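You operate a simulated robot arm through the tools that you are given. There is no shell and no other tool.

Carry out the task below with a simulated robot arm. There is one attempt and no reset: what you move stays moved.

## Task
Swap the pulley on the axle stand for the white one.
Fine: click the small collar back on; leave the old pulley on the bench.

It is judged by the outcome, as a careful person would: the job done as asked, and still so three seconds after it is handed in. It fails if anything else is knocked over, pushed out of place, dropped, spilled or broken.

## Robot
A 7-joint arm with a two-finger parallel gripper, fixed in place. Base frame: the origin is on the floor under the middle of its stand, x ahead of it, y to its left, z up; the work surface is at about z = 0.9. Lengths are in m, angles in degrees, forces in N, time in s.
With the tool pointing down near the work surface it reaches from about 0.34 to 0.74 m from the base axis. Its first joint turns from -143.0 to 143.0 degrees. Payload 3 kg.
The TCP is the grasp point between the finger pads, 0.03 m short of the fingertips. In the tool frame z runs along the fingers and y along their closing line. Largest opening 0.094 m; finger width 0.028, thickness 0.01; the body of the gripper, 0.05 by 0.096 m, starts 0.055 m behind the TCP.
Orientation is that of the tool frame in the base frame, as a unit quaternion [w, x, y, z]. With the fingers straight down and closing along the base's y, the tool's x points along the base's -x, its y along +y and its z along -z.

## Interface
- The arm moves only by the tool drive_tool. Its argument "motion" is a list of rows, each an object (a shift or turn left out is 0, a gripper value left out holds the last) with "xyz": the shift along the tool's x, y, z in m, a list of three; "dr": the turn, a rotation vector about the tool's x, y, z in degrees, a list of three; "claw": the opening, from 0 (shut) to 1 (fully open). In form: [{"xyz": [tx, ty, tz], "dr": [ax, ay, az], "claw": claw}, ...]. A call has 1 to 20 rows; each row shifts and turns the commanded pose from where the row before left it, along the tool's axes as they then stand. Rows are played at 5 a second. More than 0.05 m and 8.6 degrees between two rows, or a gripper value outside its range, and nothing of the call is played. Where a pose cannot be reached the arm comes as near as it can. A force on the tool above 90 N (or 10 N above the force at the start of the call, whichever is more), or a blocked arm, ends the call early, and 0.2 s more pass. Each finger travels about 0.045 m/s and halts on what it meets, pressing with about 40 N; the grip force reading is that of the motor and also rises with nothing between the fingers. The clock runs only during rows and for 0.2 s after the last one: add rows that do not move to give the fingers time. The reply holds the time, the measured pose of the TCP, the force on the tool along the base axes, the opening and the grip force, in the units named above and with some noise, with the torque about the TCP (base axes, N m) and any sound that the robot's microphone picked up, and new pictures: "views" is both (left out), scene, wrist or none.
- Cameras (640 x 400 px; columns grow to the right, rows downward): "scene" is fixed at [0.0515, 0.6499, 1.4732]; the picture's right is [-0.42, -0.91, 0.00], its down [-0.79, 0.36, -0.50] and it looks along [0.45, -0.21, -0.87] (base axes); focal length 214 px, centre (320, 200). "wrist" rides on the gripper at [0.076, 0.014, -0.102] in the tool frame; the picture's right is [-0.18, 0.98, 0.00], its down [-0.75, -0.14, -0.64] and it looks along [-0.63, -0.12, 0.77] (tool axes); focal length 243 px, centre (320, 200). There is no depth. A picture from a camera that has moved, and an enlarged one, comes with that camera's place and axes in the base frame and with its lens.
- move_column(by): moves the trunk up (or, below 0, down) by that many m; the arm rides with it, the base frame stays. It gives what a move gives, with no picture.
- inspect(camera, box): a new picture of the part [left, top, right, bottom] of that camera's present view, enlarged. It takes no simulated time.
- job_done(): hands the job in; it is judged then, once.

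Nothing tells you positions but the pictures and the camera data. Unless the task says otherwise, let go and move clear before handing in.

The tools are called after "Request:" as a command line: name --argument value ..., lists and objects as JSON in quotes. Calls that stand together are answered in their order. drive_tool: Moves the arm, as the interface text tells. Its arguments: {"type":"object","properties":{"motion":{"type":"array","items":{"type":"object","properties":{"xyz":{"type":"array","items":{"type":"number"}},"dr":{"type":"array","items":{"type":"number"}},"claw":{"type":"number"}}}},"views":{"type":"string","enum":["both","scene","wrist","none"]}},"required":["motion"]} The other tools are called the same way: move_column (by) moves the trunk up or down; inspect (camera, box) takes an enlarged picture of a part of a camera's view; job_done () hands the job in.

At the start:

```text
time: 0.0
tool_pos: [0.533, 0.2937, 1.25]
orientation: [-0.001, 0.001, 1.0, -0.001]
wrist_force: [0.3, -0.5, 0.6]
ft_torque: [0.01, 0.03, 0.01]
grip_width: 0.0939
finger_force: 0.1
trunk travel left (down, up): [-0.275, 0.115]
```

scene: 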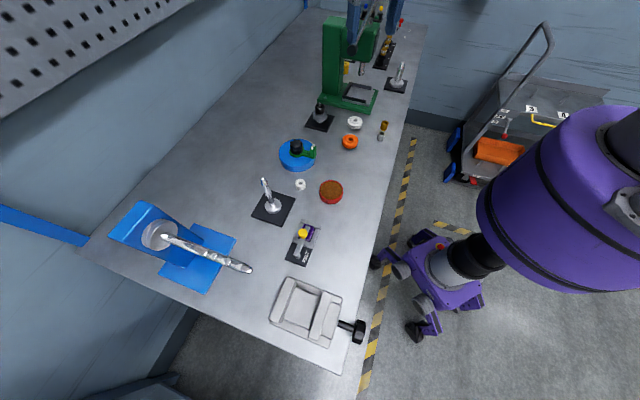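
wrist: 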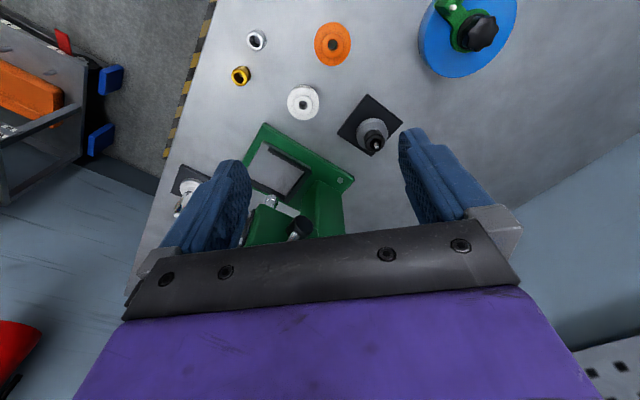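

I see a bench with several stands, a drill press, a white and an orange pulley, and small collars. I'll look closer before moving anything.

Request:
inspect --camera "scene" --box '[280, 80, 420, 170]'

Request:
inspect --camera "scene" --box '[230, 150, 370, 270]'

Request:
inspect --camera "wrist" --box '[220, 0, 440, 160]'

Request:
inspect --camera "scene" --box '[340, 0, 440, 100]'

```text
4.44 times, centred on (350, 125) of scene
camera zoom: at [0.0515, 0.6499, 1.4732], right [-0.42, -0.91, 0.0], down [-0.79, 0.36, -0.5], along [0.45, -0.21, -0.87], focal length 953 px, centre (187, 533)
```

zoom: 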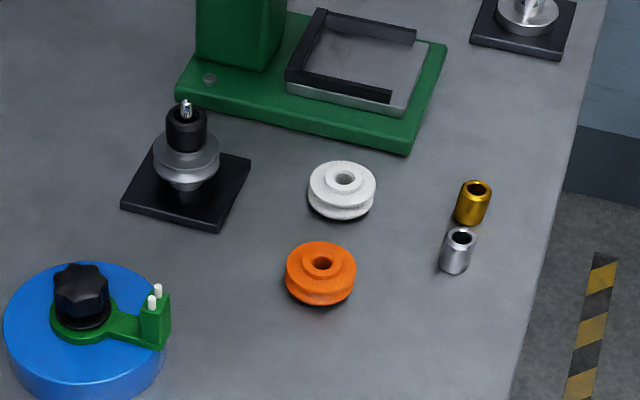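

```text
3.33 times, centred on (300, 210) of scene
camera zoom: at [0.0515, 0.6499, 1.4732], right [-0.42, -0.91, 0.0], down [-0.79, 0.36, -0.5], along [0.45, -0.21, -0.87], focal length 715 px, centre (387, 167)
```

zoom: 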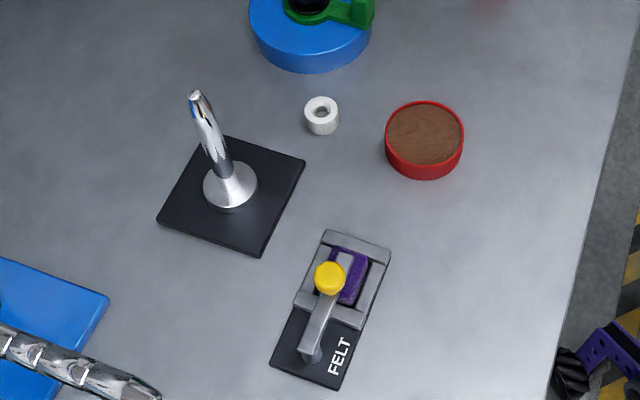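

```text
2.50 times, centred on (330, 80) of wrist
camera zoom: at [0.4558, 0.3085, 1.353], right [0.18, 0.98, 0.0], down [0.75, -0.14, 0.64], along [0.63, -0.12, -0.77], focal length 606 px, centre (295, 500)
```

zoom: 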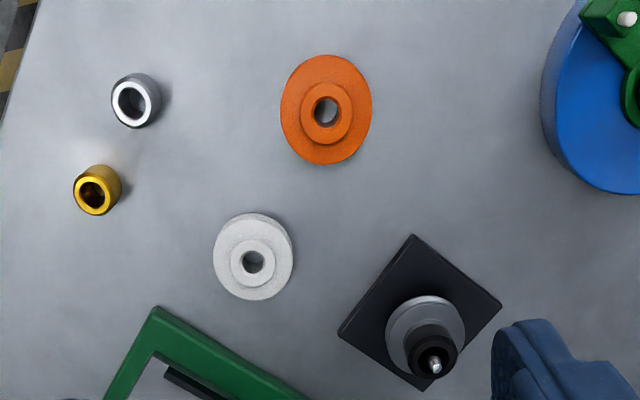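

```text
4.00 times, centred on (390, 50) of scene
camera zoom: at [0.0515, 0.6499, 1.4732], right [-0.42, -0.91, 0.0], down [-0.79, 0.36, -0.5], along [0.45, -0.21, -0.87], focal length 858 px, centre (40, 800)
```

zoom: 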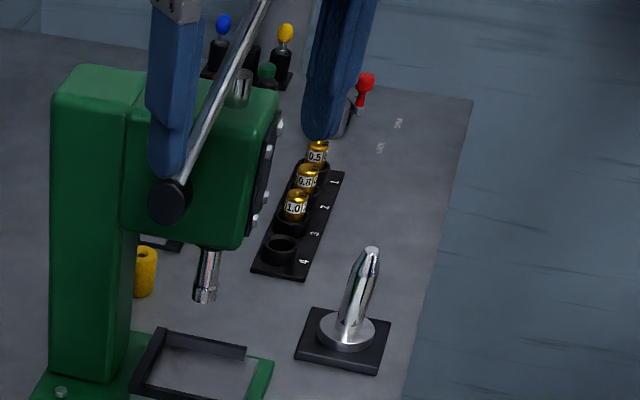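

The axle stand (black base, grey pulley, black collar on top) seems to be at about (0.66, 0.366), with its axle tip near z 0.985. The white pulley is at about (0.593, 0.252). I'll move above the stand for a closer look.

Request:
drive_tool --motion '[{"xyz": [-0.02, 0.02, 0.03]}, {"xyz": [-0.02, 0.02, 0.03]}, {"xyz": [-0.02, 0.02, 0.03]}, {"xyz": [0, 0.01, 0.03]}, {}]'

```text
time: 1.2
tool_pos: [0.5871, 0.3624, 1.1296]
orientation: [0.0, 0.0, 1.0, 0.0]
wrist_force: [0.0, 0.4, -0.5]
ft_torque: [0.02, 0.0, 0.01]
grip_width: 0.0938
finger_force: 0.0
trunk travel left (down, up): [-0.275, 0.115]
camera wrist: at [0.5104, 0.3758, 1.2308], right [0.18, 0.98, 0.0], down [0.75, -0.14, 0.64], along [0.63, -0.12, -0.77], focal length 243 px, centre (320, 200)
```

scene: 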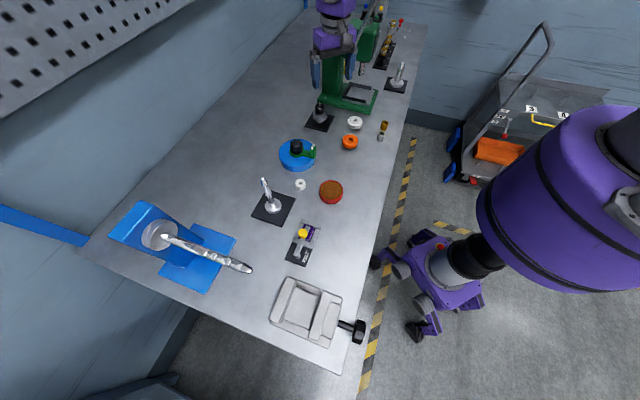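
wrist: 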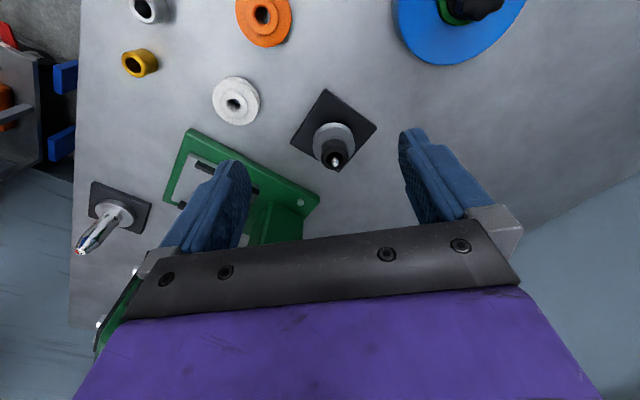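

The stand is now well in the wrist view. I'll zoom in on it, and on the nearby drill press to check clearance.

Request:
inspect --camera "wrist" --box '[280, 80, 390, 180]'

Request:
inspect --camera "scene" --box '[290, 0, 410, 140]'

Request:
inspect --camera "wrist" --box '[70, 0, 300, 300]'

```text
4.00 times, centred on (335, 130) of wrist
camera zoom: at [0.5104, 0.3758, 1.2308], right [0.18, 0.98, 0.0], down [0.75, -0.14, 0.64], along [0.63, -0.12, -0.77], focal length 970 px, centre (260, 480)
```

zoom: 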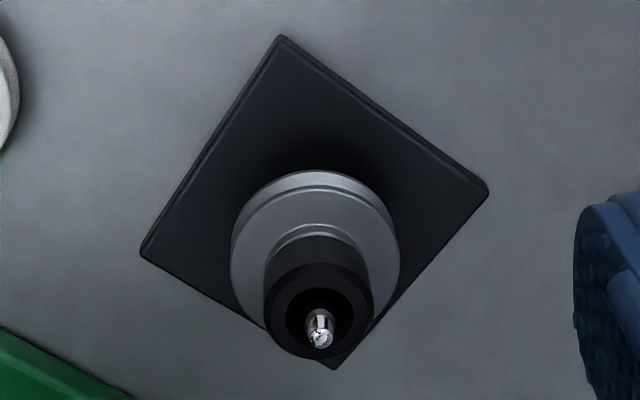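

```text
2.86 times, centred on (350, 70) of scene
camera zoom: at [0.0515, 0.6499, 1.4732], right [-0.42, -0.91, 0.0], down [-0.79, 0.36, -0.5], along [0.45, -0.21, -0.87], focal length 613 px, centre (234, 571)
```

zoom: 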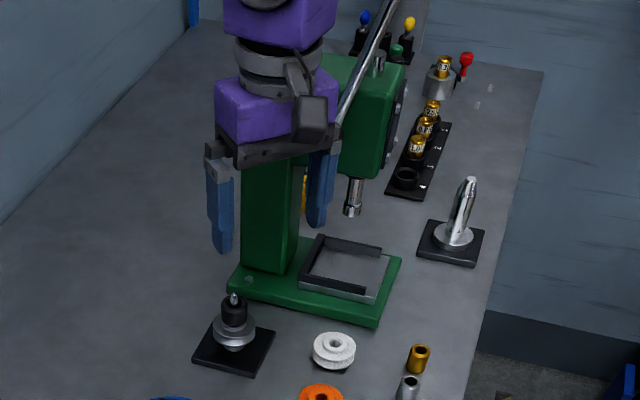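

```text
1.33 times, centred on (185, 150) of wrist
camera zoom: at [0.5104, 0.3758, 1.2308], right [0.18, 0.98, 0.0], down [0.75, -0.14, 0.64], along [0.63, -0.12, -0.77], focal length 324 px, centre (500, 267)
```

zoom: 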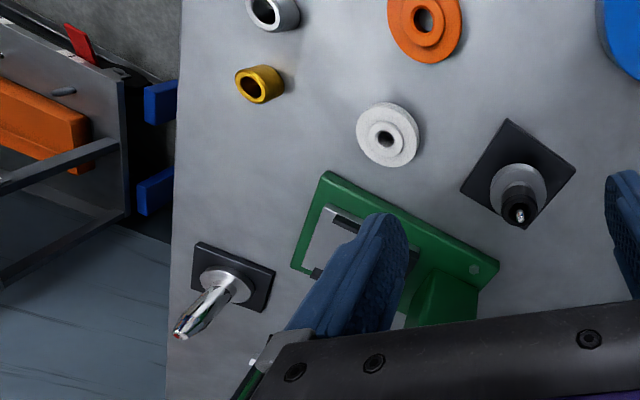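

The axle comes out at about (0.661, 0.365), with its tip near z 0.983 and the collar spanning roughly z 0.945–0.97. I'll move directly above it at z 1.05 to check reach and alignment.

Request:
drive_tool --motion '[{"xyz": [-0.025, 0.001, 0.02]}, {"xyz": [-0.025, 0.001, 0.03]}, {"xyz": [-0.024, 0.001, 0.03]}, {}, {}]'

```text
time: 2.4
tool_pos: [0.6694, 0.3682, 1.0492]
orientation: [-0.001, 0.0, 1.0, 0.001]
wrist_force: [0.2, -0.3, -0.5]
ft_torque: [0.02, -0.02, -0.02]
grip_width: 0.0941
finger_force: 0.2
trunk travel left (down, up): [-0.275, 0.115]
camera wrist: at [0.5934, 0.3809, 1.1518], right [0.18, 0.98, 0.0], down [0.75, -0.14, 0.64], along [0.63, -0.12, -0.77], focal length 243 px, centre (320, 200)
```

scene: 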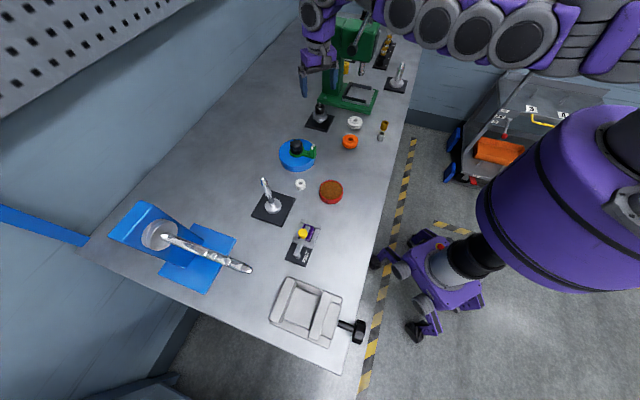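
wrist: 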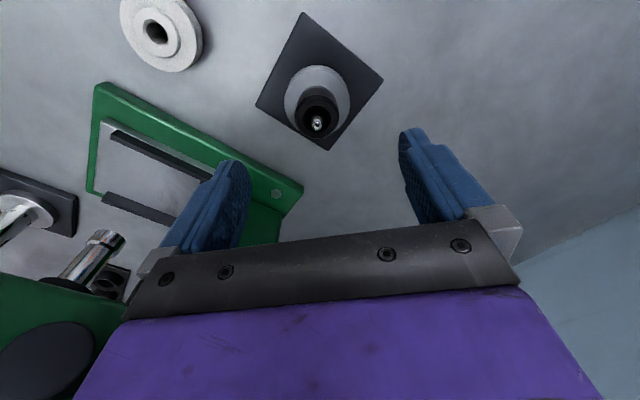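

The reach is good, and the axle is about 8 mm nearer in x than the tool. Before descending I want to check the drill-press lever against the forearm.

Request:
inspect --camera "scene" --box '[290, 0, 430, 90]'

Request:
inspect --camera "wrist" --box '[230, 0, 410, 170]'

```text
4.44 times, centred on (360, 45) of scene
camera zoom: at [0.0515, 0.6499, 1.4732], right [-0.42, -0.91, 0.0], down [-0.79, 0.36, -0.5], along [0.45, -0.21, -0.87], focal length 953 px, centre (142, 889)
```

zoom: 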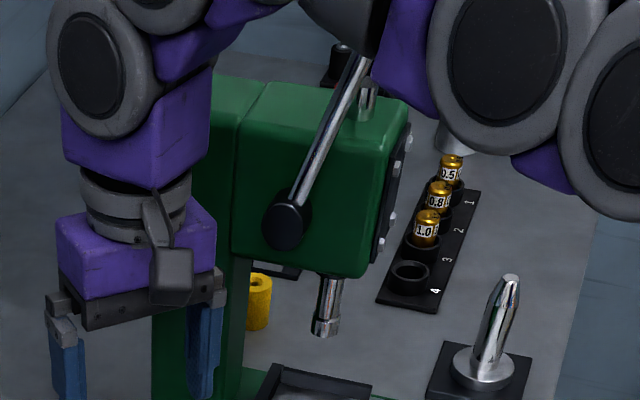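

```text
2.35 times, centred on (320, 85) of wrist
camera zoom: at [0.5934, 0.3809, 1.1518], right [0.18, 0.98, 0.0], down [0.75, -0.14, 0.64], along [0.63, -0.12, -0.77], focal length 571 px, centre (320, 471)
```

zoom: 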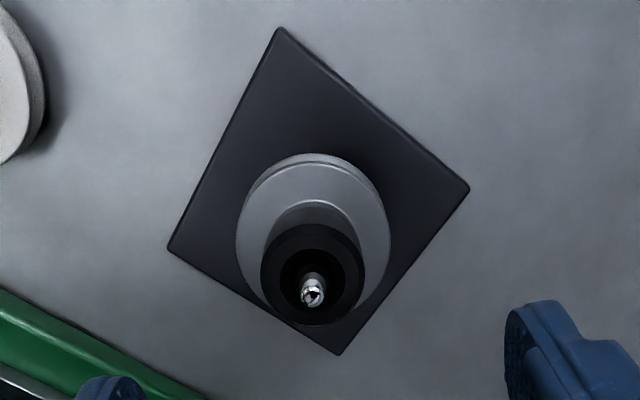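

The lever leans up and away from the arm, with several centimetres to spare. I'll shift 8 mm toward -x and lower a little, then recheck the collar alignment.

Request:
drive_tool --motion '[{"xyz": [0.008, -0.001, 0]}, {"xyz": [0, 0, 0.015]}, {"xyz": [0, 0, 0.015]}, {}, {}]'

Request:
inspect --camera "wrist" --box '[230, 60, 410, 180]'

```text
time: 3.6
tool_pos: [0.6577, 0.365, 1.0218]
orientation: [0.0, 0.0, 1.0, -0.001]
wrist_force: [0.5, 0.4, 0.7]
ft_torque: [0.01, -0.01, 0.01]
grip_width: 0.094
finger_force: 0.0
trunk travel left (down, up): [-0.275, 0.115]
camera wrist: at [0.5813, 0.3784, 1.1242], right [0.18, 0.98, 0.0], down [0.75, -0.14, 0.64], along [0.63, -0.12, -0.77], focal length 243 px, centre (320, 200)
```

scene: 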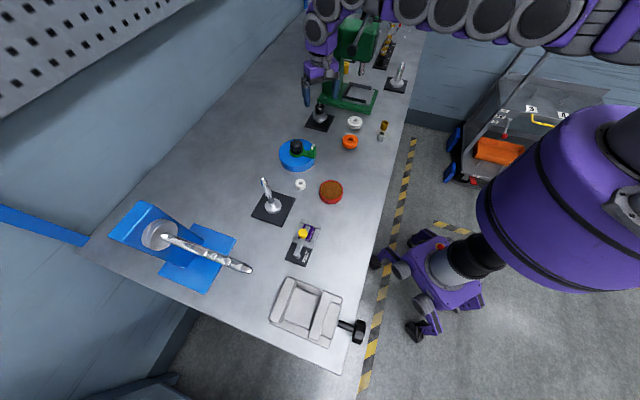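
wrist: 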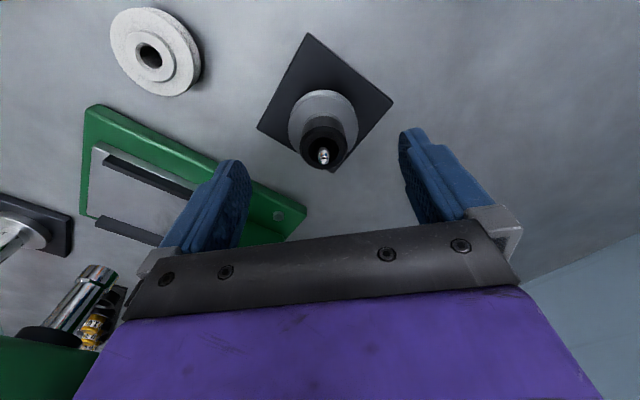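

```text
3.33 times, centred on (320, 120) of wrist
camera zoom: at [0.5813, 0.3784, 1.1242], right [0.18, 0.98, 0.0], down [0.75, -0.14, 0.64], along [0.63, -0.12, -0.77], focal length 809 px, centre (320, 467)
```

zoom: 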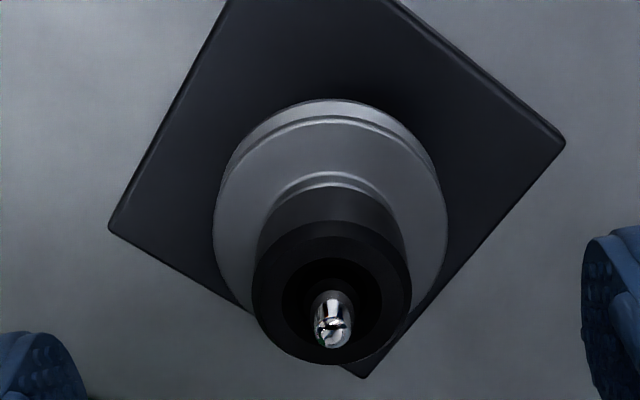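

The collar is about 3.5 mm further in +x and 2 mm in +y than the tool axis. I'll correct that and descend partway.

Request:
drive_tool --motion '[{"xyz": [-0.0035, 0.002, 0]}, {"xyz": [0, 0, 0.012]}, {"xyz": [0, 0, 0.012]}, {}, {}]' --views "wrist"

Request:
inspect --camera "wrist" --box '[230, 80, 410, 200]'

```text
time: 4.8
tool_pos: [0.6611, 0.3689, 0.9974]
orientation: [0.0, 0.0, 1.0, 0.0]
wrist_force: [0.1, -0.4, -0.2]
ft_torque: [-0.01, 0.03, -0.02]
grip_width: 0.094
finger_force: 0.1
trunk travel left (down, up): [-0.275, 0.115]
camera wrist: at [0.585, 0.3821, 1.0997], right [0.18, 0.98, 0.0], down [0.75, -0.14, 0.64], along [0.63, -0.12, -0.77], focal length 243 px, centre (320, 200)
```

wrist: 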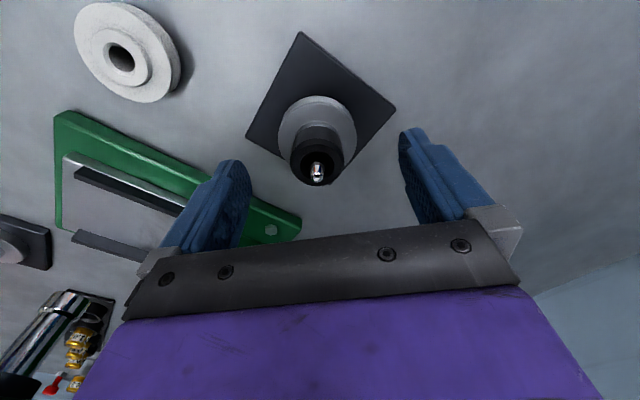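

```text
3.33 times, centred on (320, 140) of wrist
camera zoom: at [0.585, 0.3821, 1.0997], right [0.18, 0.98, 0.0], down [0.75, -0.14, 0.64], along [0.63, -0.12, -0.77], focal length 809 px, centre (320, 400)
```

zoom: 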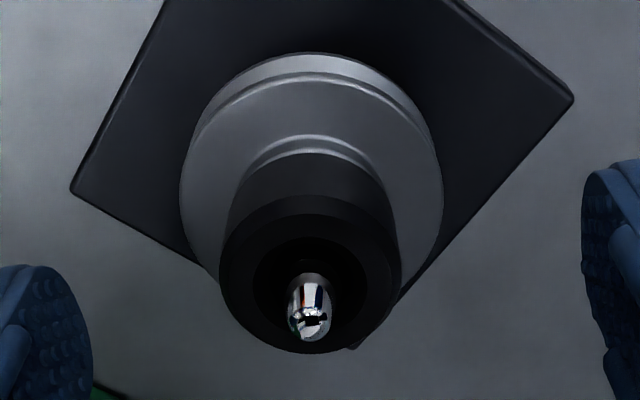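

Alignment is within 2 mm. I'll make the last small correction, descend around the collar, and close to a near-grip to check centering.

Request:
drive_tool --motion '[{"xyz": [-0.001, -0.002, 0]}, {"xyz": [0, 0, 0.01]}, {"xyz": [0, 0, 0.009]}, {"claw": 0.45}, {}, {}, {}, {}]' --views "both"

Request:
inspect --camera "wrist" --box '[230, 80, 410, 200]'

Request:
inspect --camera "scene" --box '[290, 70, 390, 150]'

```text
time: 6.6
tool_pos: [0.6623, 0.3662, 0.9802]
orientation: [0.0, 0.0, 1.0, 0.0]
wrist_force: [-0.7, -0.6, -0.9]
ft_torque: [0.02, 0.03, -0.01]
grip_width: 0.0424
finger_force: 0.0
trunk travel left (down, up): [-0.275, 0.115]
camera wrist: at [0.5852, 0.3795, 1.0818], right [0.18, 0.98, 0.0], down [0.75, -0.14, 0.64], along [0.63, -0.12, -0.77], focal length 243 px, centre (320, 200)
```

scene: 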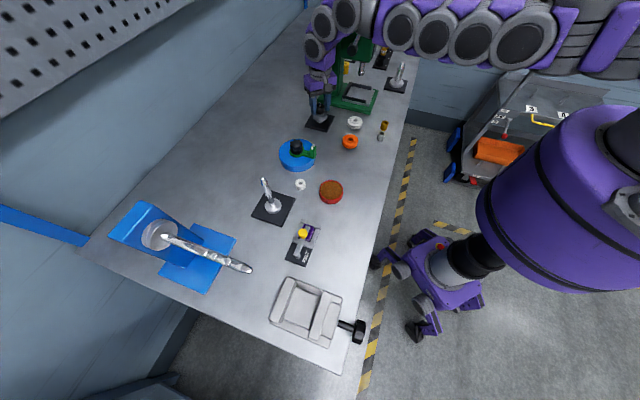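
wrist: 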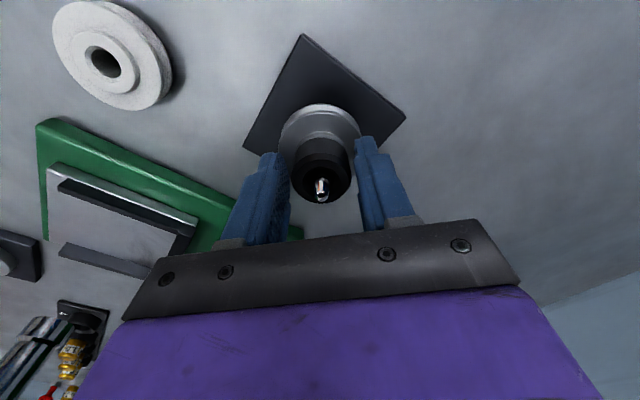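

```text
3.33 times, centred on (320, 140) of wrist
camera zoom: at [0.5852, 0.3795, 1.0818], right [0.18, 0.98, 0.0], down [0.75, -0.14, 0.64], along [0.63, -0.12, -0.77], focal length 809 px, centre (320, 400)
```

zoom: 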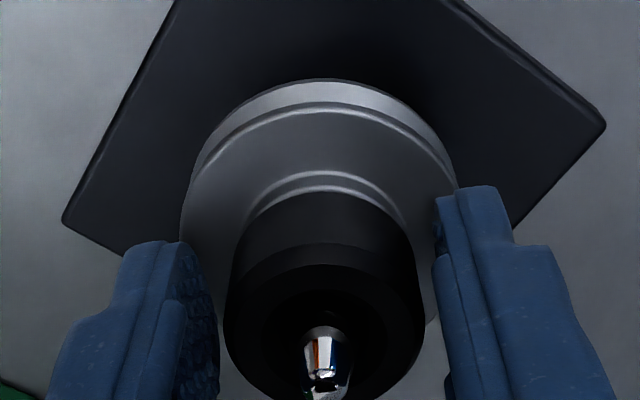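

```text
5.00 times, centred on (340, 110) of scene
camera zoom: at [0.0515, 0.6499, 1.4732], right [-0.42, -0.91, 0.0], down [-0.79, 0.36, -0.5], along [0.45, -0.21, -0.87], focal length 1072 px, centre (220, 650)
```

zoom: 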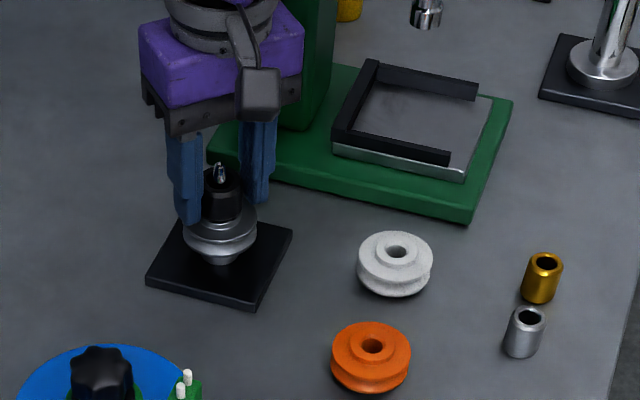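

The fingers straddle the collar nicely just above the pulley. I'll close the grip on the collar.

Request:
drive_tool --motion '[{"xyz": [0, 0.001, 0]}, {"claw": 0.3}, {}, {"claw": 0.1}, {}, {}, {}]' --views "wrist"

Request:
inspect --camera "wrist" --box '[230, 80, 410, 200]'

```text
time: 8.2
tool_pos: [0.6628, 0.3649, 0.9791]
orientation: [0.001, 0.0, 1.0, 0.0]
wrist_force: [0.7, 0.3, -0.4]
ft_torque: [0.02, -0.01, -0.04]
grip_width: 0.0319
finger_force: 40.3
trunk travel left (down, up): [-0.275, 0.115]
camera wrist: at [0.5861, 0.38, 1.0812], right [0.18, 0.98, 0.0], down [0.75, -0.14, 0.64], along [0.63, -0.12, -0.77], focal length 243 px, centre (320, 200)
```

wrist: 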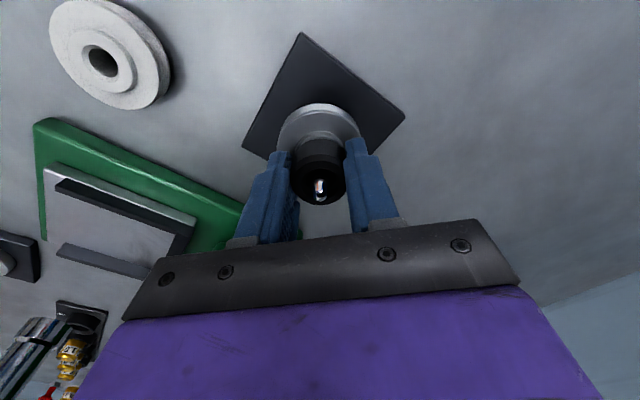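

```text
3.33 times, centred on (320, 140) of wrist
camera zoom: at [0.5861, 0.38, 1.0812], right [0.18, 0.98, 0.0], down [0.75, -0.14, 0.64], along [0.63, -0.12, -0.77], focal length 809 px, centre (320, 400)
```

zoom: 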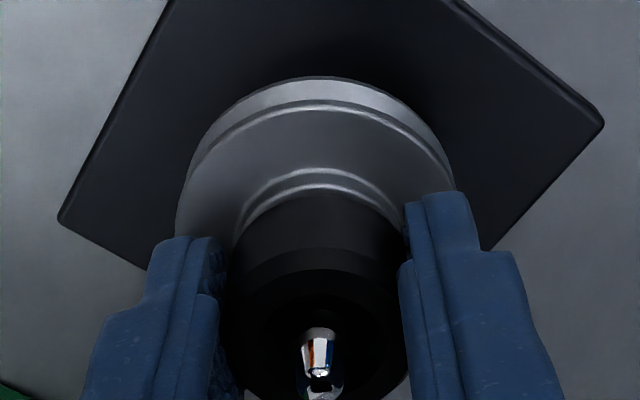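

The collar is gripped (32 mm wide, 40 N). I'll pull straight up slowly and watch the force for the click.

Request:
drive_tool --motion '[{"xyz": [0, 0, -0.003]}, {"xyz": [0, 0, -0.003]}, {"xyz": [0, 0, -0.003]}, {"xyz": [0, 0, -0.003]}]' --views "both"

Request:
inspect --camera "scene" --box '[290, 70, 390, 150]'

```text
time: 9.2
tool_pos: [0.6618, 0.3657, 0.9892]
orientation: [-0.001, 0.001, 1.0, 0.0]
wrist_force: [-0.2, -0.3, -0.1]
ft_torque: [-0.01, 0.01, -0.03]
grip_width: 0.0314
finger_force: 39.8
trunk travel left (down, up): [-0.275, 0.115]
camera wrist: at [0.5852, 0.3789, 1.0926], right [0.18, 0.98, 0.0], down [0.75, -0.14, 0.64], along [0.63, -0.12, -0.77], focal length 243 px, centre (320, 200)
```

scene: 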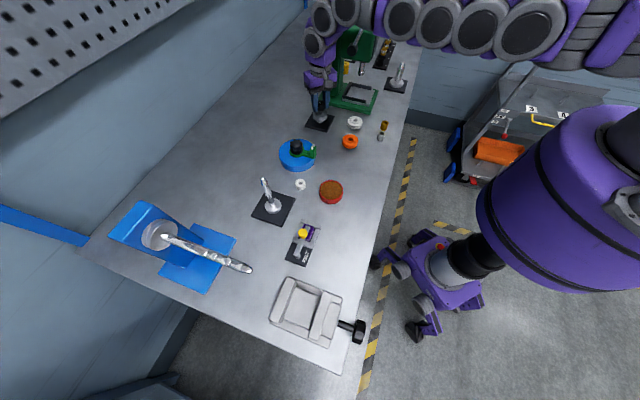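
wrist: 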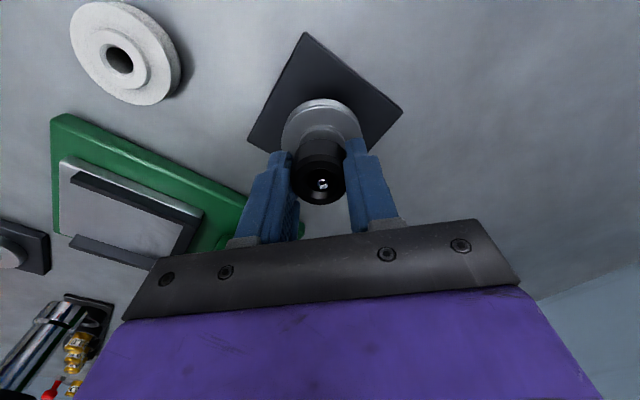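

```text
5.00 times, centred on (340, 110) of scene
camera zoom: at [0.0515, 0.6499, 1.4732], right [-0.42, -0.91, 0.0], down [-0.79, 0.36, -0.5], along [0.45, -0.21, -0.87], focal length 1072 px, centre (220, 650)
```

zoom: 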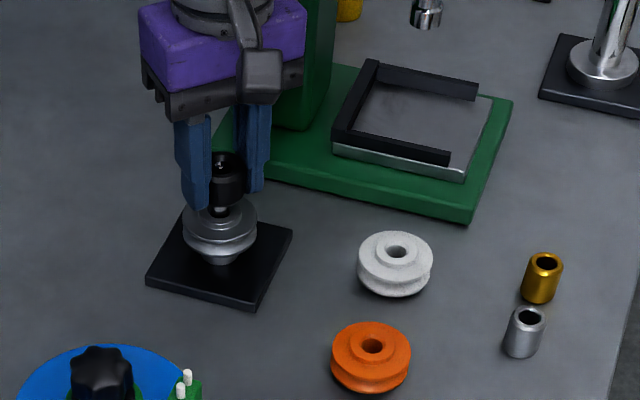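

The collar came off cleanly and the pulley stayed put. I'll lift it clear and carry it to a free bench spot near (0.565, 0.385).

Request:
drive_tool --motion '[{"xyz": [0, 0, -0.015]}, {"xyz": [0, 0, -0.02]}, {"xyz": [0, 0, -0.025]}, {"xyz": [0.025, 0.005, 0]}, {"xyz": [0.025, 0.005, 0]}, {"xyz": [0.025, 0.005, 0]}, {"xyz": [0.022, 0.004, 0]}, {}, {}]' --views "both"

Request:
inspect --camera "scene" --box '[270, 80, 390, 170]'

```text
time: 11.2
tool_pos: [0.5629, 0.3821, 1.0502]
orientation: [0.0, 0.0, 1.0, 0.0]
wrist_force: [0.0, 0.2, -0.3]
ft_torque: [0.0, 0.0, 0.01]
grip_width: 0.0316
finger_force: 39.4
trunk travel left (down, up): [-0.275, 0.115]
camera wrist: at [0.4862, 0.3965, 1.1529], right [0.18, 0.98, 0.0], down [0.75, -0.14, 0.64], along [0.63, -0.12, -0.77], focal length 243 px, centre (320, 200)
```

scene: 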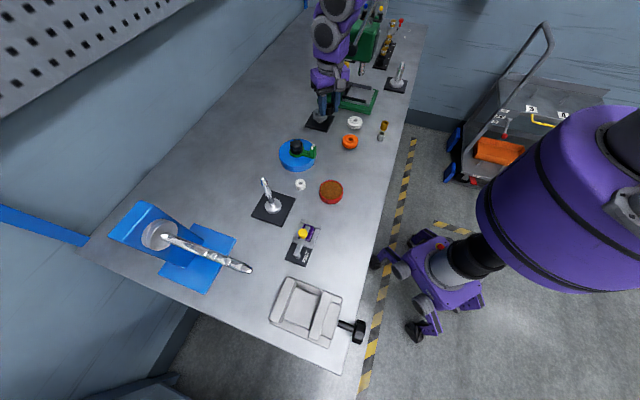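
wrist: 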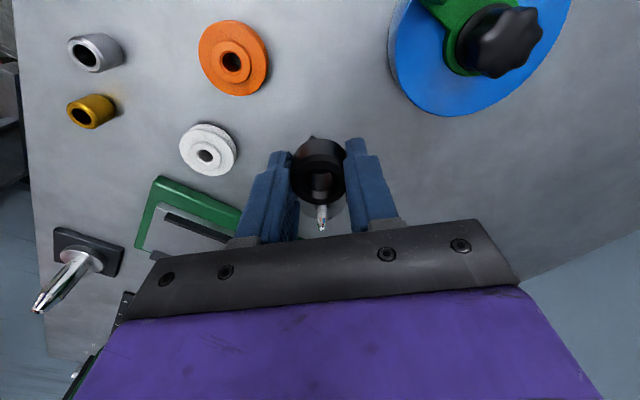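

```text
4.44 times, centred on (330, 125) of scene
camera zoom: at [0.0515, 0.6499, 1.4732], right [-0.42, -0.91, 0.0], down [-0.79, 0.36, -0.5], along [0.45, -0.21, -0.87], focal length 953 px, centre (276, 533)
```

zoom: 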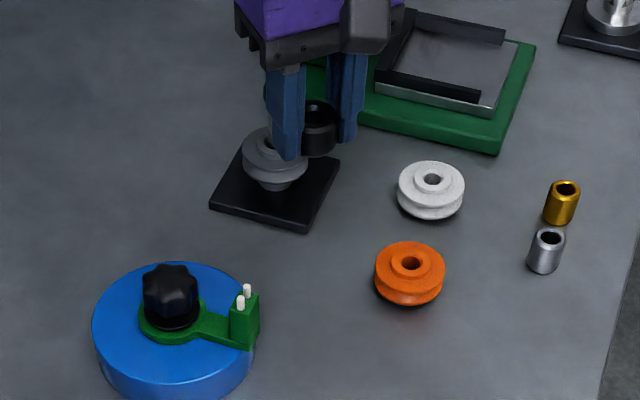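

The collar is over clear bench between the stand and the blue disc. I'll lower it most of the way and then check the gap.

Request:
drive_tool --motion '[{"xyz": [0, 0, 0.025]}, {"xyz": [0, 0, 0.025]}, {"xyz": [0, 0, 0.025]}, {"xyz": [0, 0, 0.02]}, {}, {}]' --views "both"

Request:
inspect --camera "wrist" --box '[230, 80, 410, 200]'

Request:
inspect --camera "scene" --box '[270, 80, 390, 170]'

```text
time: 12.6
tool_pos: [0.5635, 0.383, 0.9564]
orientation: [0.0, 0.001, 1.0, 0.0]
wrist_force: [0.3, -0.3, -0.4]
ft_torque: [-0.03, 0.03, 0.04]
grip_width: 0.0313
finger_force: 39.4
trunk travel left (down, up): [-0.275, 0.115]
camera wrist: at [0.4878, 0.3963, 1.0593], right [0.18, 0.98, 0.0], down [0.75, -0.14, 0.64], along [0.63, -0.12, -0.77], focal length 243 px, centre (320, 200)
```

scene: 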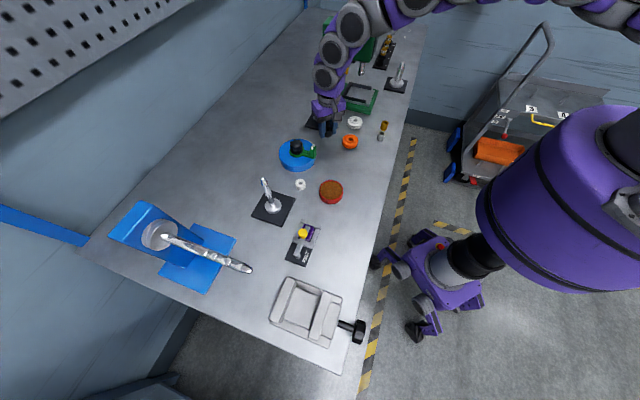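
wrist: 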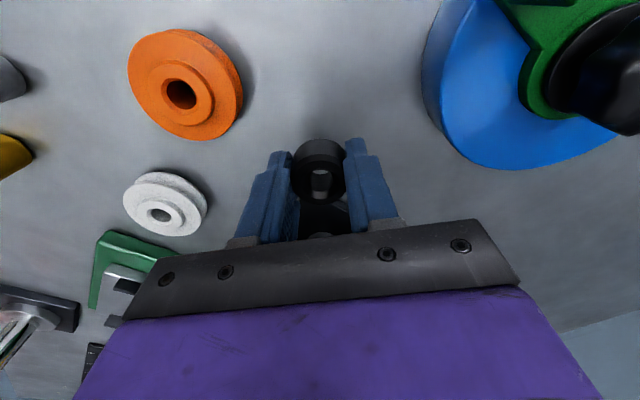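

```text
3.33 times, centred on (320, 140) of wrist
camera zoom: at [0.4878, 0.3963, 1.0593], right [0.18, 0.98, 0.0], down [0.75, -0.14, 0.64], along [0.63, -0.12, -0.77], focal length 809 px, centre (320, 400)
```

zoom: 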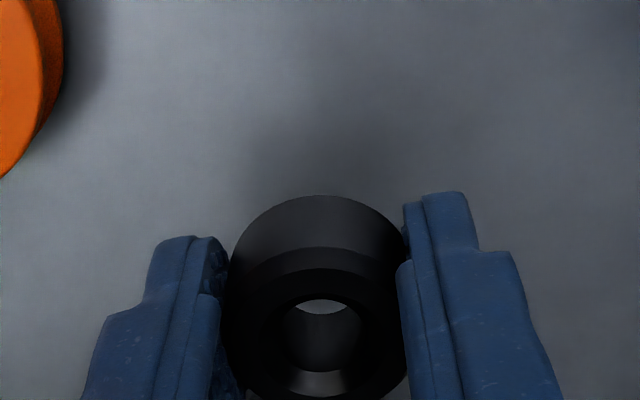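

```text
4.44 times, centred on (330, 125) of scene
camera zoom: at [0.0515, 0.6499, 1.4732], right [-0.42, -0.91, 0.0], down [-0.79, 0.36, -0.5], along [0.45, -0.21, -0.87], focal length 953 px, centre (276, 533)
```

zoom: 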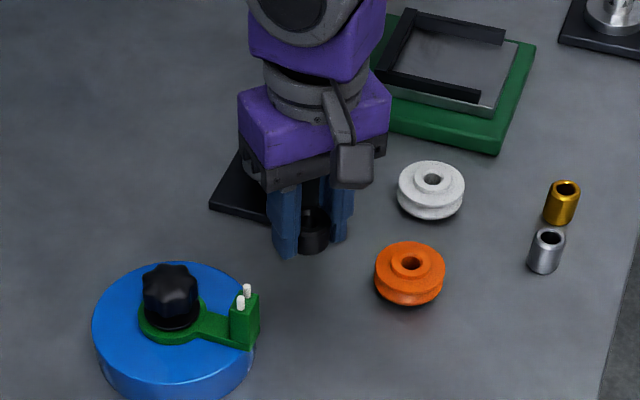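

The collar hangs about 2 cm above the bench in a clear spot. I'll lower it in small steps and watch for contact.

Request:
drive_tool --motion '[{"xyz": [0, 0, 0.006]}, {"xyz": [0, 0, 0.006]}, {"xyz": [0, 0, 0.004]}, {}]' --views "wrist"

```text
time: 13.6
tool_pos: [0.564, 0.3839, 0.9403]
orientation: [0.0, -0.001, 1.0, 0.0]
wrist_force: [0.1, -0.6, -0.3]
ft_torque: [0.02, -0.02, 0.01]
grip_width: 0.0314
finger_force: 40.1
trunk travel left (down, up): [-0.275, 0.115]
camera wrist: at [0.4873, 0.3974, 1.0429], right [0.18, 0.98, 0.0], down [0.75, -0.14, 0.64], along [0.63, -0.12, -0.77], focal length 243 px, centre (320, 200)
```

wrist: 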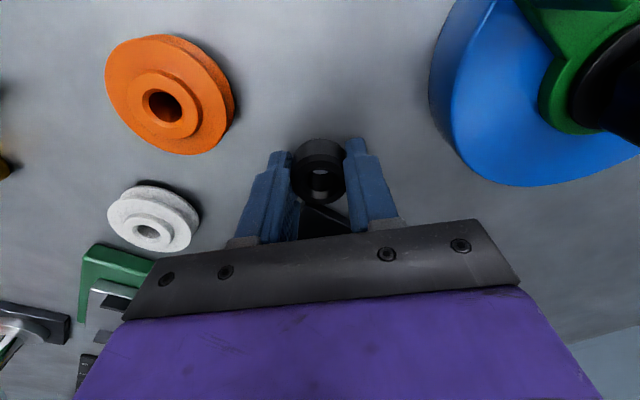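

Request:
drive_tool --motion '[{"xyz": [0, 0, 0.002]}, {"xyz": [0, 0, 0.002]}]' --views "none"

Request:
inspect --camera "wrist" --box '[230, 80, 410, 200]'

Request:
inspect --camera "scene" --box '[290, 100, 370, 160]'

```text
time: 14.2
tool_pos: [0.5642, 0.3838, 0.9358]
orientation: [-0.001, 0.0, 1.0, 0.0]
wrist_force: [0.2, -0.8, -0.3]
ft_torque: [0.01, -0.03, 0.01]
grip_width: 0.0315
finger_force: 39.4
trunk travel left (down, up): [-0.275, 0.115]
```

```text
3.33 times, centred on (320, 140) of wrist
camera zoom: at [0.487, 0.3985, 1.0382], right [0.18, 0.98, 0.0], down [0.75, -0.14, 0.64], along [0.63, -0.12, -0.77], focal length 809 px, centre (320, 400)
```

zoom: 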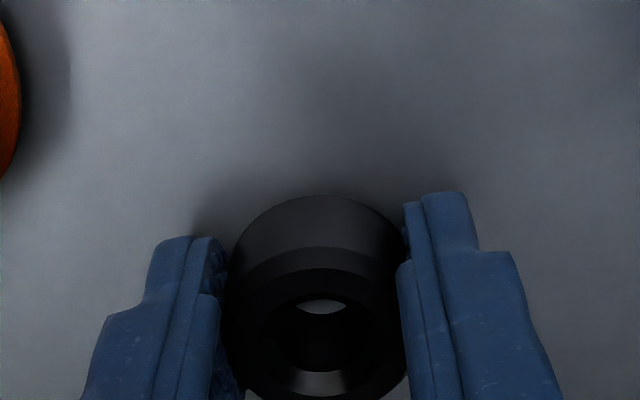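

```text
6.67 times, centred on (330, 130) of scene
camera zoom: at [0.0515, 0.6499, 1.4732], right [-0.42, -0.91, 0.0], down [-0.79, 0.36, -0.5], along [0.45, -0.21, -0.87], focal length 1430 px, centre (253, 667)
```

zoom: 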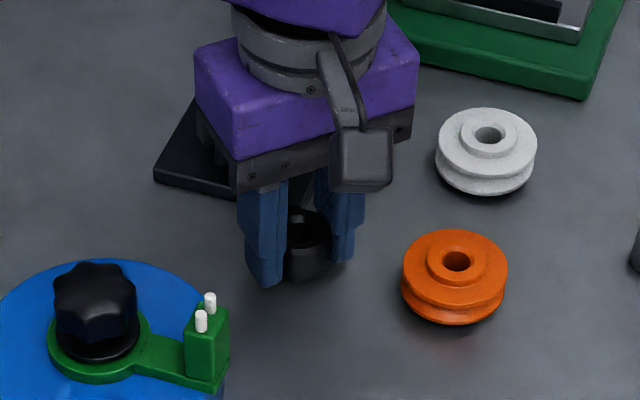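

No contact yet, with the fingertips about 6 mm above the bench. I'll keep going in 1.5 mm steps.

Request:
drive_tool --motion '[{"xyz": [0, 0, 0.0015]}, {}]' --views "none"

Request:
drive_tool --motion '[{"xyz": [0, 0, 0.001]}, {}]' --views "none"

```text
time: 14.8
tool_pos: [0.5644, 0.3851, 0.9342]
orientation: [0.0, 0.0, 1.0, 0.0]
wrist_force: [-0.2, 0.3, -1.3]
ft_torque: [-0.01, 0.02, -0.02]
grip_width: 0.0313
finger_force: 40.0
trunk travel left (down, up): [-0.275, 0.115]
```

```text
time: 15.4
tool_pos: [0.5641, 0.3837, 0.9332]
orientation: [0.0, 0.0, 1.0, 0.0]
wrist_force: [0.4, 0.0, -0.5]
ft_torque: [0.03, 0.0, -0.01]
grip_width: 0.0315
finger_force: 39.9
trunk travel left (down, up): [-0.275, 0.115]
```

Request:
drive_tool --motion '[{"xyz": [0, 0, 0.001]}, {}]' --views "none"

Request:
inspect --camera "wrist" --box '[230, 80, 410, 200]'

```text
time: 16.0
tool_pos: [0.5639, 0.3843, 0.9316]
orientation: [0.0, 0.001, 1.0, 0.001]
wrist_force: [0.4, -0.8, 0.1]
ft_torque: [0.02, 0.02, 0.01]
grip_width: 0.0314
finger_force: 40.1
trunk travel left (down, up): [-0.275, 0.115]
```

```text
3.33 times, centred on (320, 140) of wrist
camera zoom: at [0.4869, 0.3982, 1.0343], right [0.18, 0.98, 0.0], down [0.75, -0.14, 0.64], along [0.63, -0.12, -0.77], focal length 809 px, centre (320, 400)
```

zoom: 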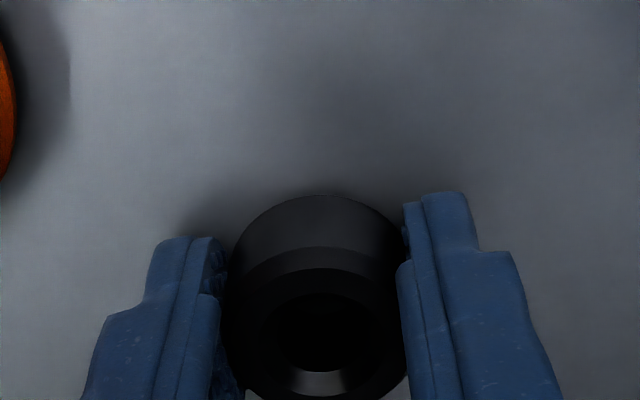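

The collar bottom sits about 3.5 mm above the fingertips, so I'll bring the tips just short of the bench and release. It will settle only a few millimetres.

Request:
drive_tool --motion '[{"xyz": [0, 0, 0.001]}, {}]' --views "none"

```text
time: 16.6
tool_pos: [0.5633, 0.3851, 0.9316]
orientation: [0.0, -0.001, 1.0, 0.0]
wrist_force: [-0.4, -0.4, -0.8]
ft_torque: [0.0, -0.01, 0.02]
grip_width: 0.0314
finger_force: 39.9
trunk travel left (down, up): [-0.275, 0.115]
```

Request:
drive_tool --motion '[{"xyz": [0, 0, 0.001]}, {}]' --views "none"

```text
time: 17.2
tool_pos: [0.5637, 0.3849, 0.9312]
orientation: [0.0, 0.0, 1.0, 0.0]
wrist_force: [-1.5, 1.4, 0.3]
ft_torque: [-0.02, 0.01, -0.04]
grip_width: 0.0314
finger_force: 40.9
trunk travel left (down, up): [-0.275, 0.115]
```

The fingertips are now at bench level, so I'll open gently to release the collar.

Request:
drive_tool --motion '[{"claw": 0.36}, {}, {"claw": 0.42}, {}, {"claw": 0.55}, {}, {}]' --views "wrist"

Request:
inspect --camera "wrist" --box '[230, 80, 410, 200]'

```text
time: 18.8
tool_pos: [0.5632, 0.384, 0.9305]
orientation: [0.0, 0.0, 1.0, 0.0]
wrist_force: [-0.4, 0.1, 1.2]
ft_torque: [-0.01, 0.03, 0.02]
grip_width: 0.052
finger_force: 0.1
trunk travel left (down, up): [-0.275, 0.115]
camera wrist: at [0.4868, 0.3979, 1.0326], right [0.18, 0.98, 0.0], down [0.75, -0.14, 0.64], along [0.63, -0.12, -0.77], focal length 243 px, centre (320, 200)
```

wrist: 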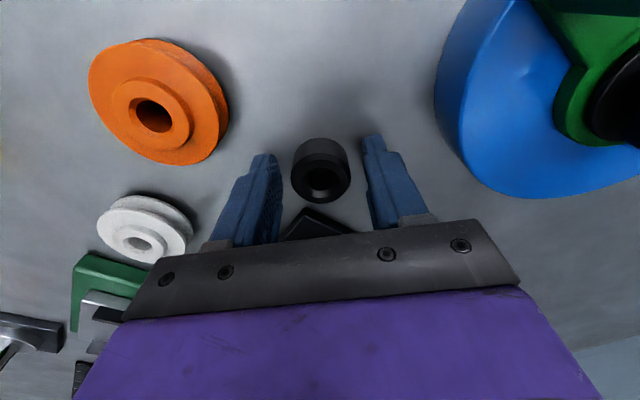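

```text
3.33 times, centred on (320, 140) of wrist
camera zoom: at [0.4868, 0.3979, 1.0326], right [0.18, 0.98, 0.0], down [0.75, -0.14, 0.64], along [0.63, -0.12, -0.77], focal length 809 px, centre (320, 400)
```

zoom: 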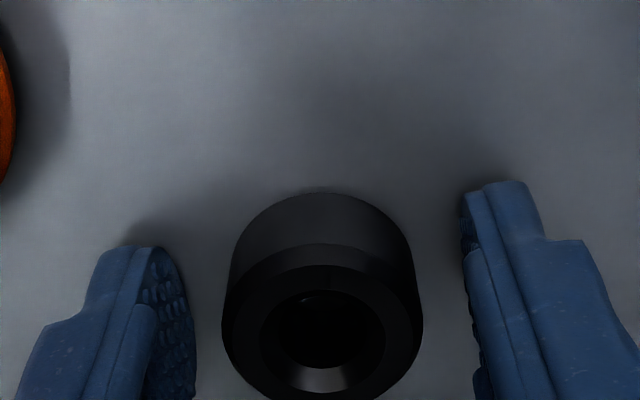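

The collar is standing upright on the bench and released. Next I'll rise, go back over the stand, and open wide for the old grey pulley.

Request:
drive_tool --motion '[{"xyz": [0, 0, -0.02]}, {"xyz": [0, 0, -0.03]}, {"xyz": [0, 0, -0.035]}, {"xyz": [0, 0, -0.035]}, {"xyz": [-0.025, -0.005, 0], "claw": 1.0}, {"xyz": [-0.025, -0.005, 0]}, {"xyz": [-0.025, -0.005, 0]}, {"xyz": [-0.022, -0.004, 0]}, {}, {}]' --views "both"

Request:
inspect --camera "wrist" --box '[230, 30, 410, 170]'

Request:
inspect --camera "scene" --box '[280, 85, 400, 165]'

```text
time: 21.0
tool_pos: [0.6612, 0.3652, 1.0501]
orientation: [0.0, 0.0, 1.0, 0.0]
wrist_force: [-0.7, -0.1, 0.5]
ft_torque: [0.02, 0.01, 0.0]
grip_width: 0.0938
finger_force: 0.0
trunk travel left (down, up): [-0.275, 0.115]
camera wrist: at [0.5845, 0.379, 1.1522], right [0.18, 0.98, 0.0], down [0.75, -0.14, 0.64], along [0.63, -0.12, -0.77], focal length 243 px, centre (320, 200)
```

scene: 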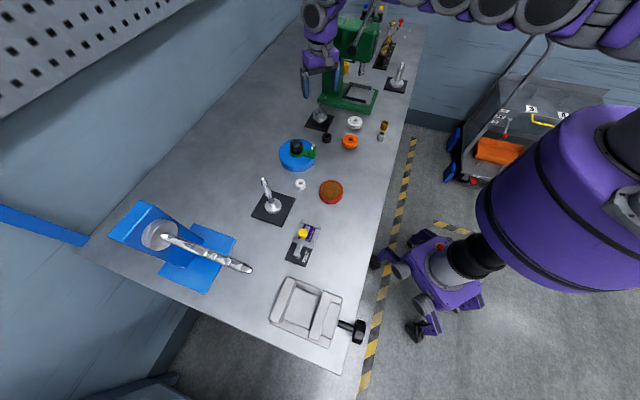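
wrist: 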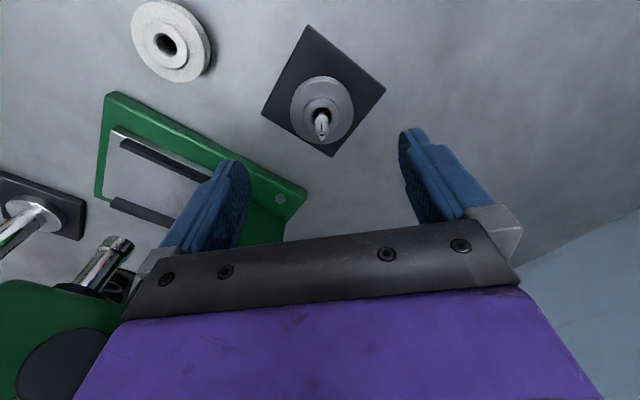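

```text
2.86 times, centred on (320, 100) of wrist
camera zoom: at [0.5845, 0.379, 1.1522], right [0.18, 0.98, 0.0], down [0.75, -0.14, 0.64], along [0.63, -0.12, -0.77], focal length 693 px, centre (320, 486)
```

zoom: 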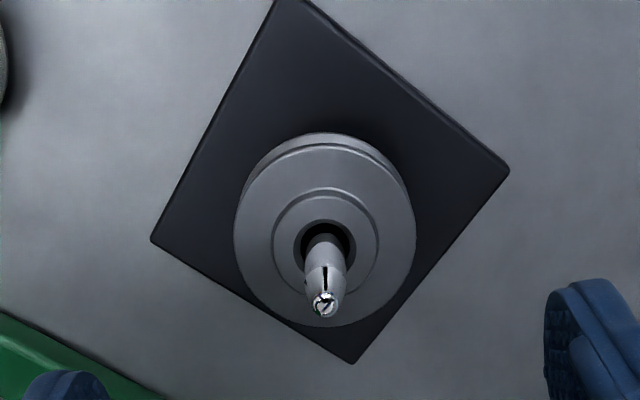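

```text
5.00 times, centred on (340, 125) of scene
camera zoom: at [0.0515, 0.6499, 1.4732], right [-0.42, -0.91, 0.0], down [-0.79, 0.36, -0.5], along [0.45, -0.21, -0.87], focal length 1072 px, centre (220, 575)
```

zoom: 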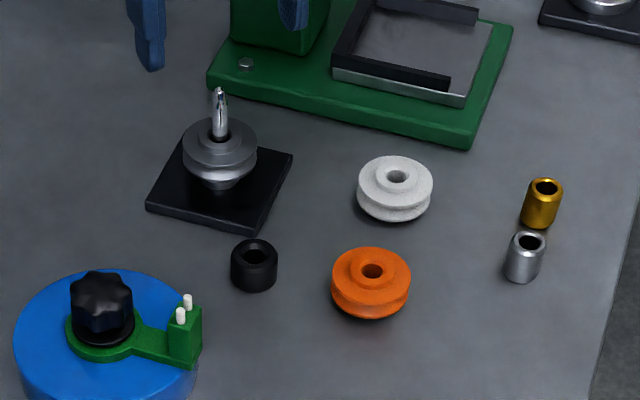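

The bare axle and grey pulley are now clear to see. I'll zoom in on the bores and axle shape before gripping.

Request:
inspect --camera "wrist" --box '[280, 70, 360, 150]'

Request:
inspect --camera "wrist" --box '[120, 0, 220, 90]'

Request:
inspect --camera "scene" --box '[300, 95, 370, 145]'

```text
5.00 times, centred on (320, 110) of wrist
camera zoom: at [0.5845, 0.379, 1.1522], right [0.18, 0.98, 0.0], down [0.75, -0.14, 0.64], along [0.63, -0.12, -0.77], focal length 1213 px, centre (320, 650)
```

zoom: 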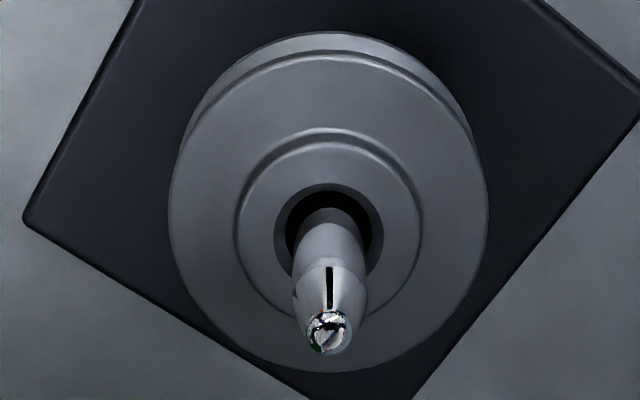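

```text
4.44 times, centred on (170, 45) of wrist
camera zoom: at [0.5845, 0.379, 1.1522], right [0.18, 0.98, 0.0], down [0.75, -0.14, 0.64], along [0.63, -0.12, -0.77], focal length 1078 px, centre (987, 889)
```

zoom: 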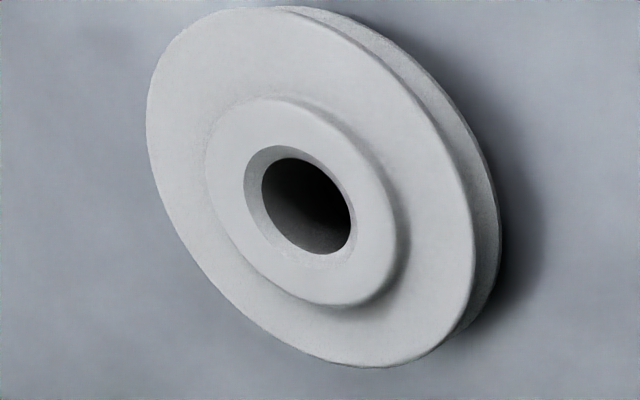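

```text
8.00 times, centred on (335, 120) of scene
camera zoom: at [0.0515, 0.6499, 1.4732], right [-0.42, -0.91, 0.0], down [-0.79, 0.36, -0.5], along [0.45, -0.21, -0.87], focal length 1716 px, centre (200, 840)
```

zoom: 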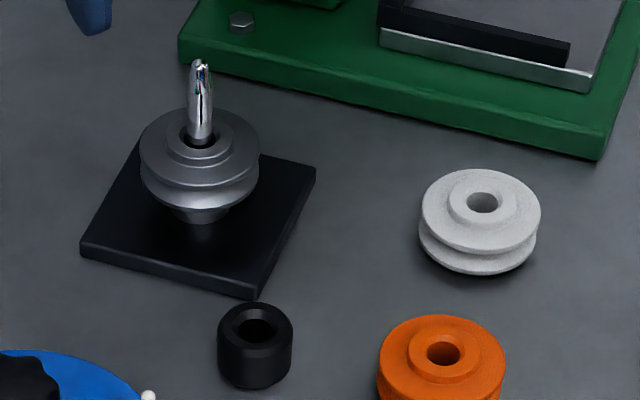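

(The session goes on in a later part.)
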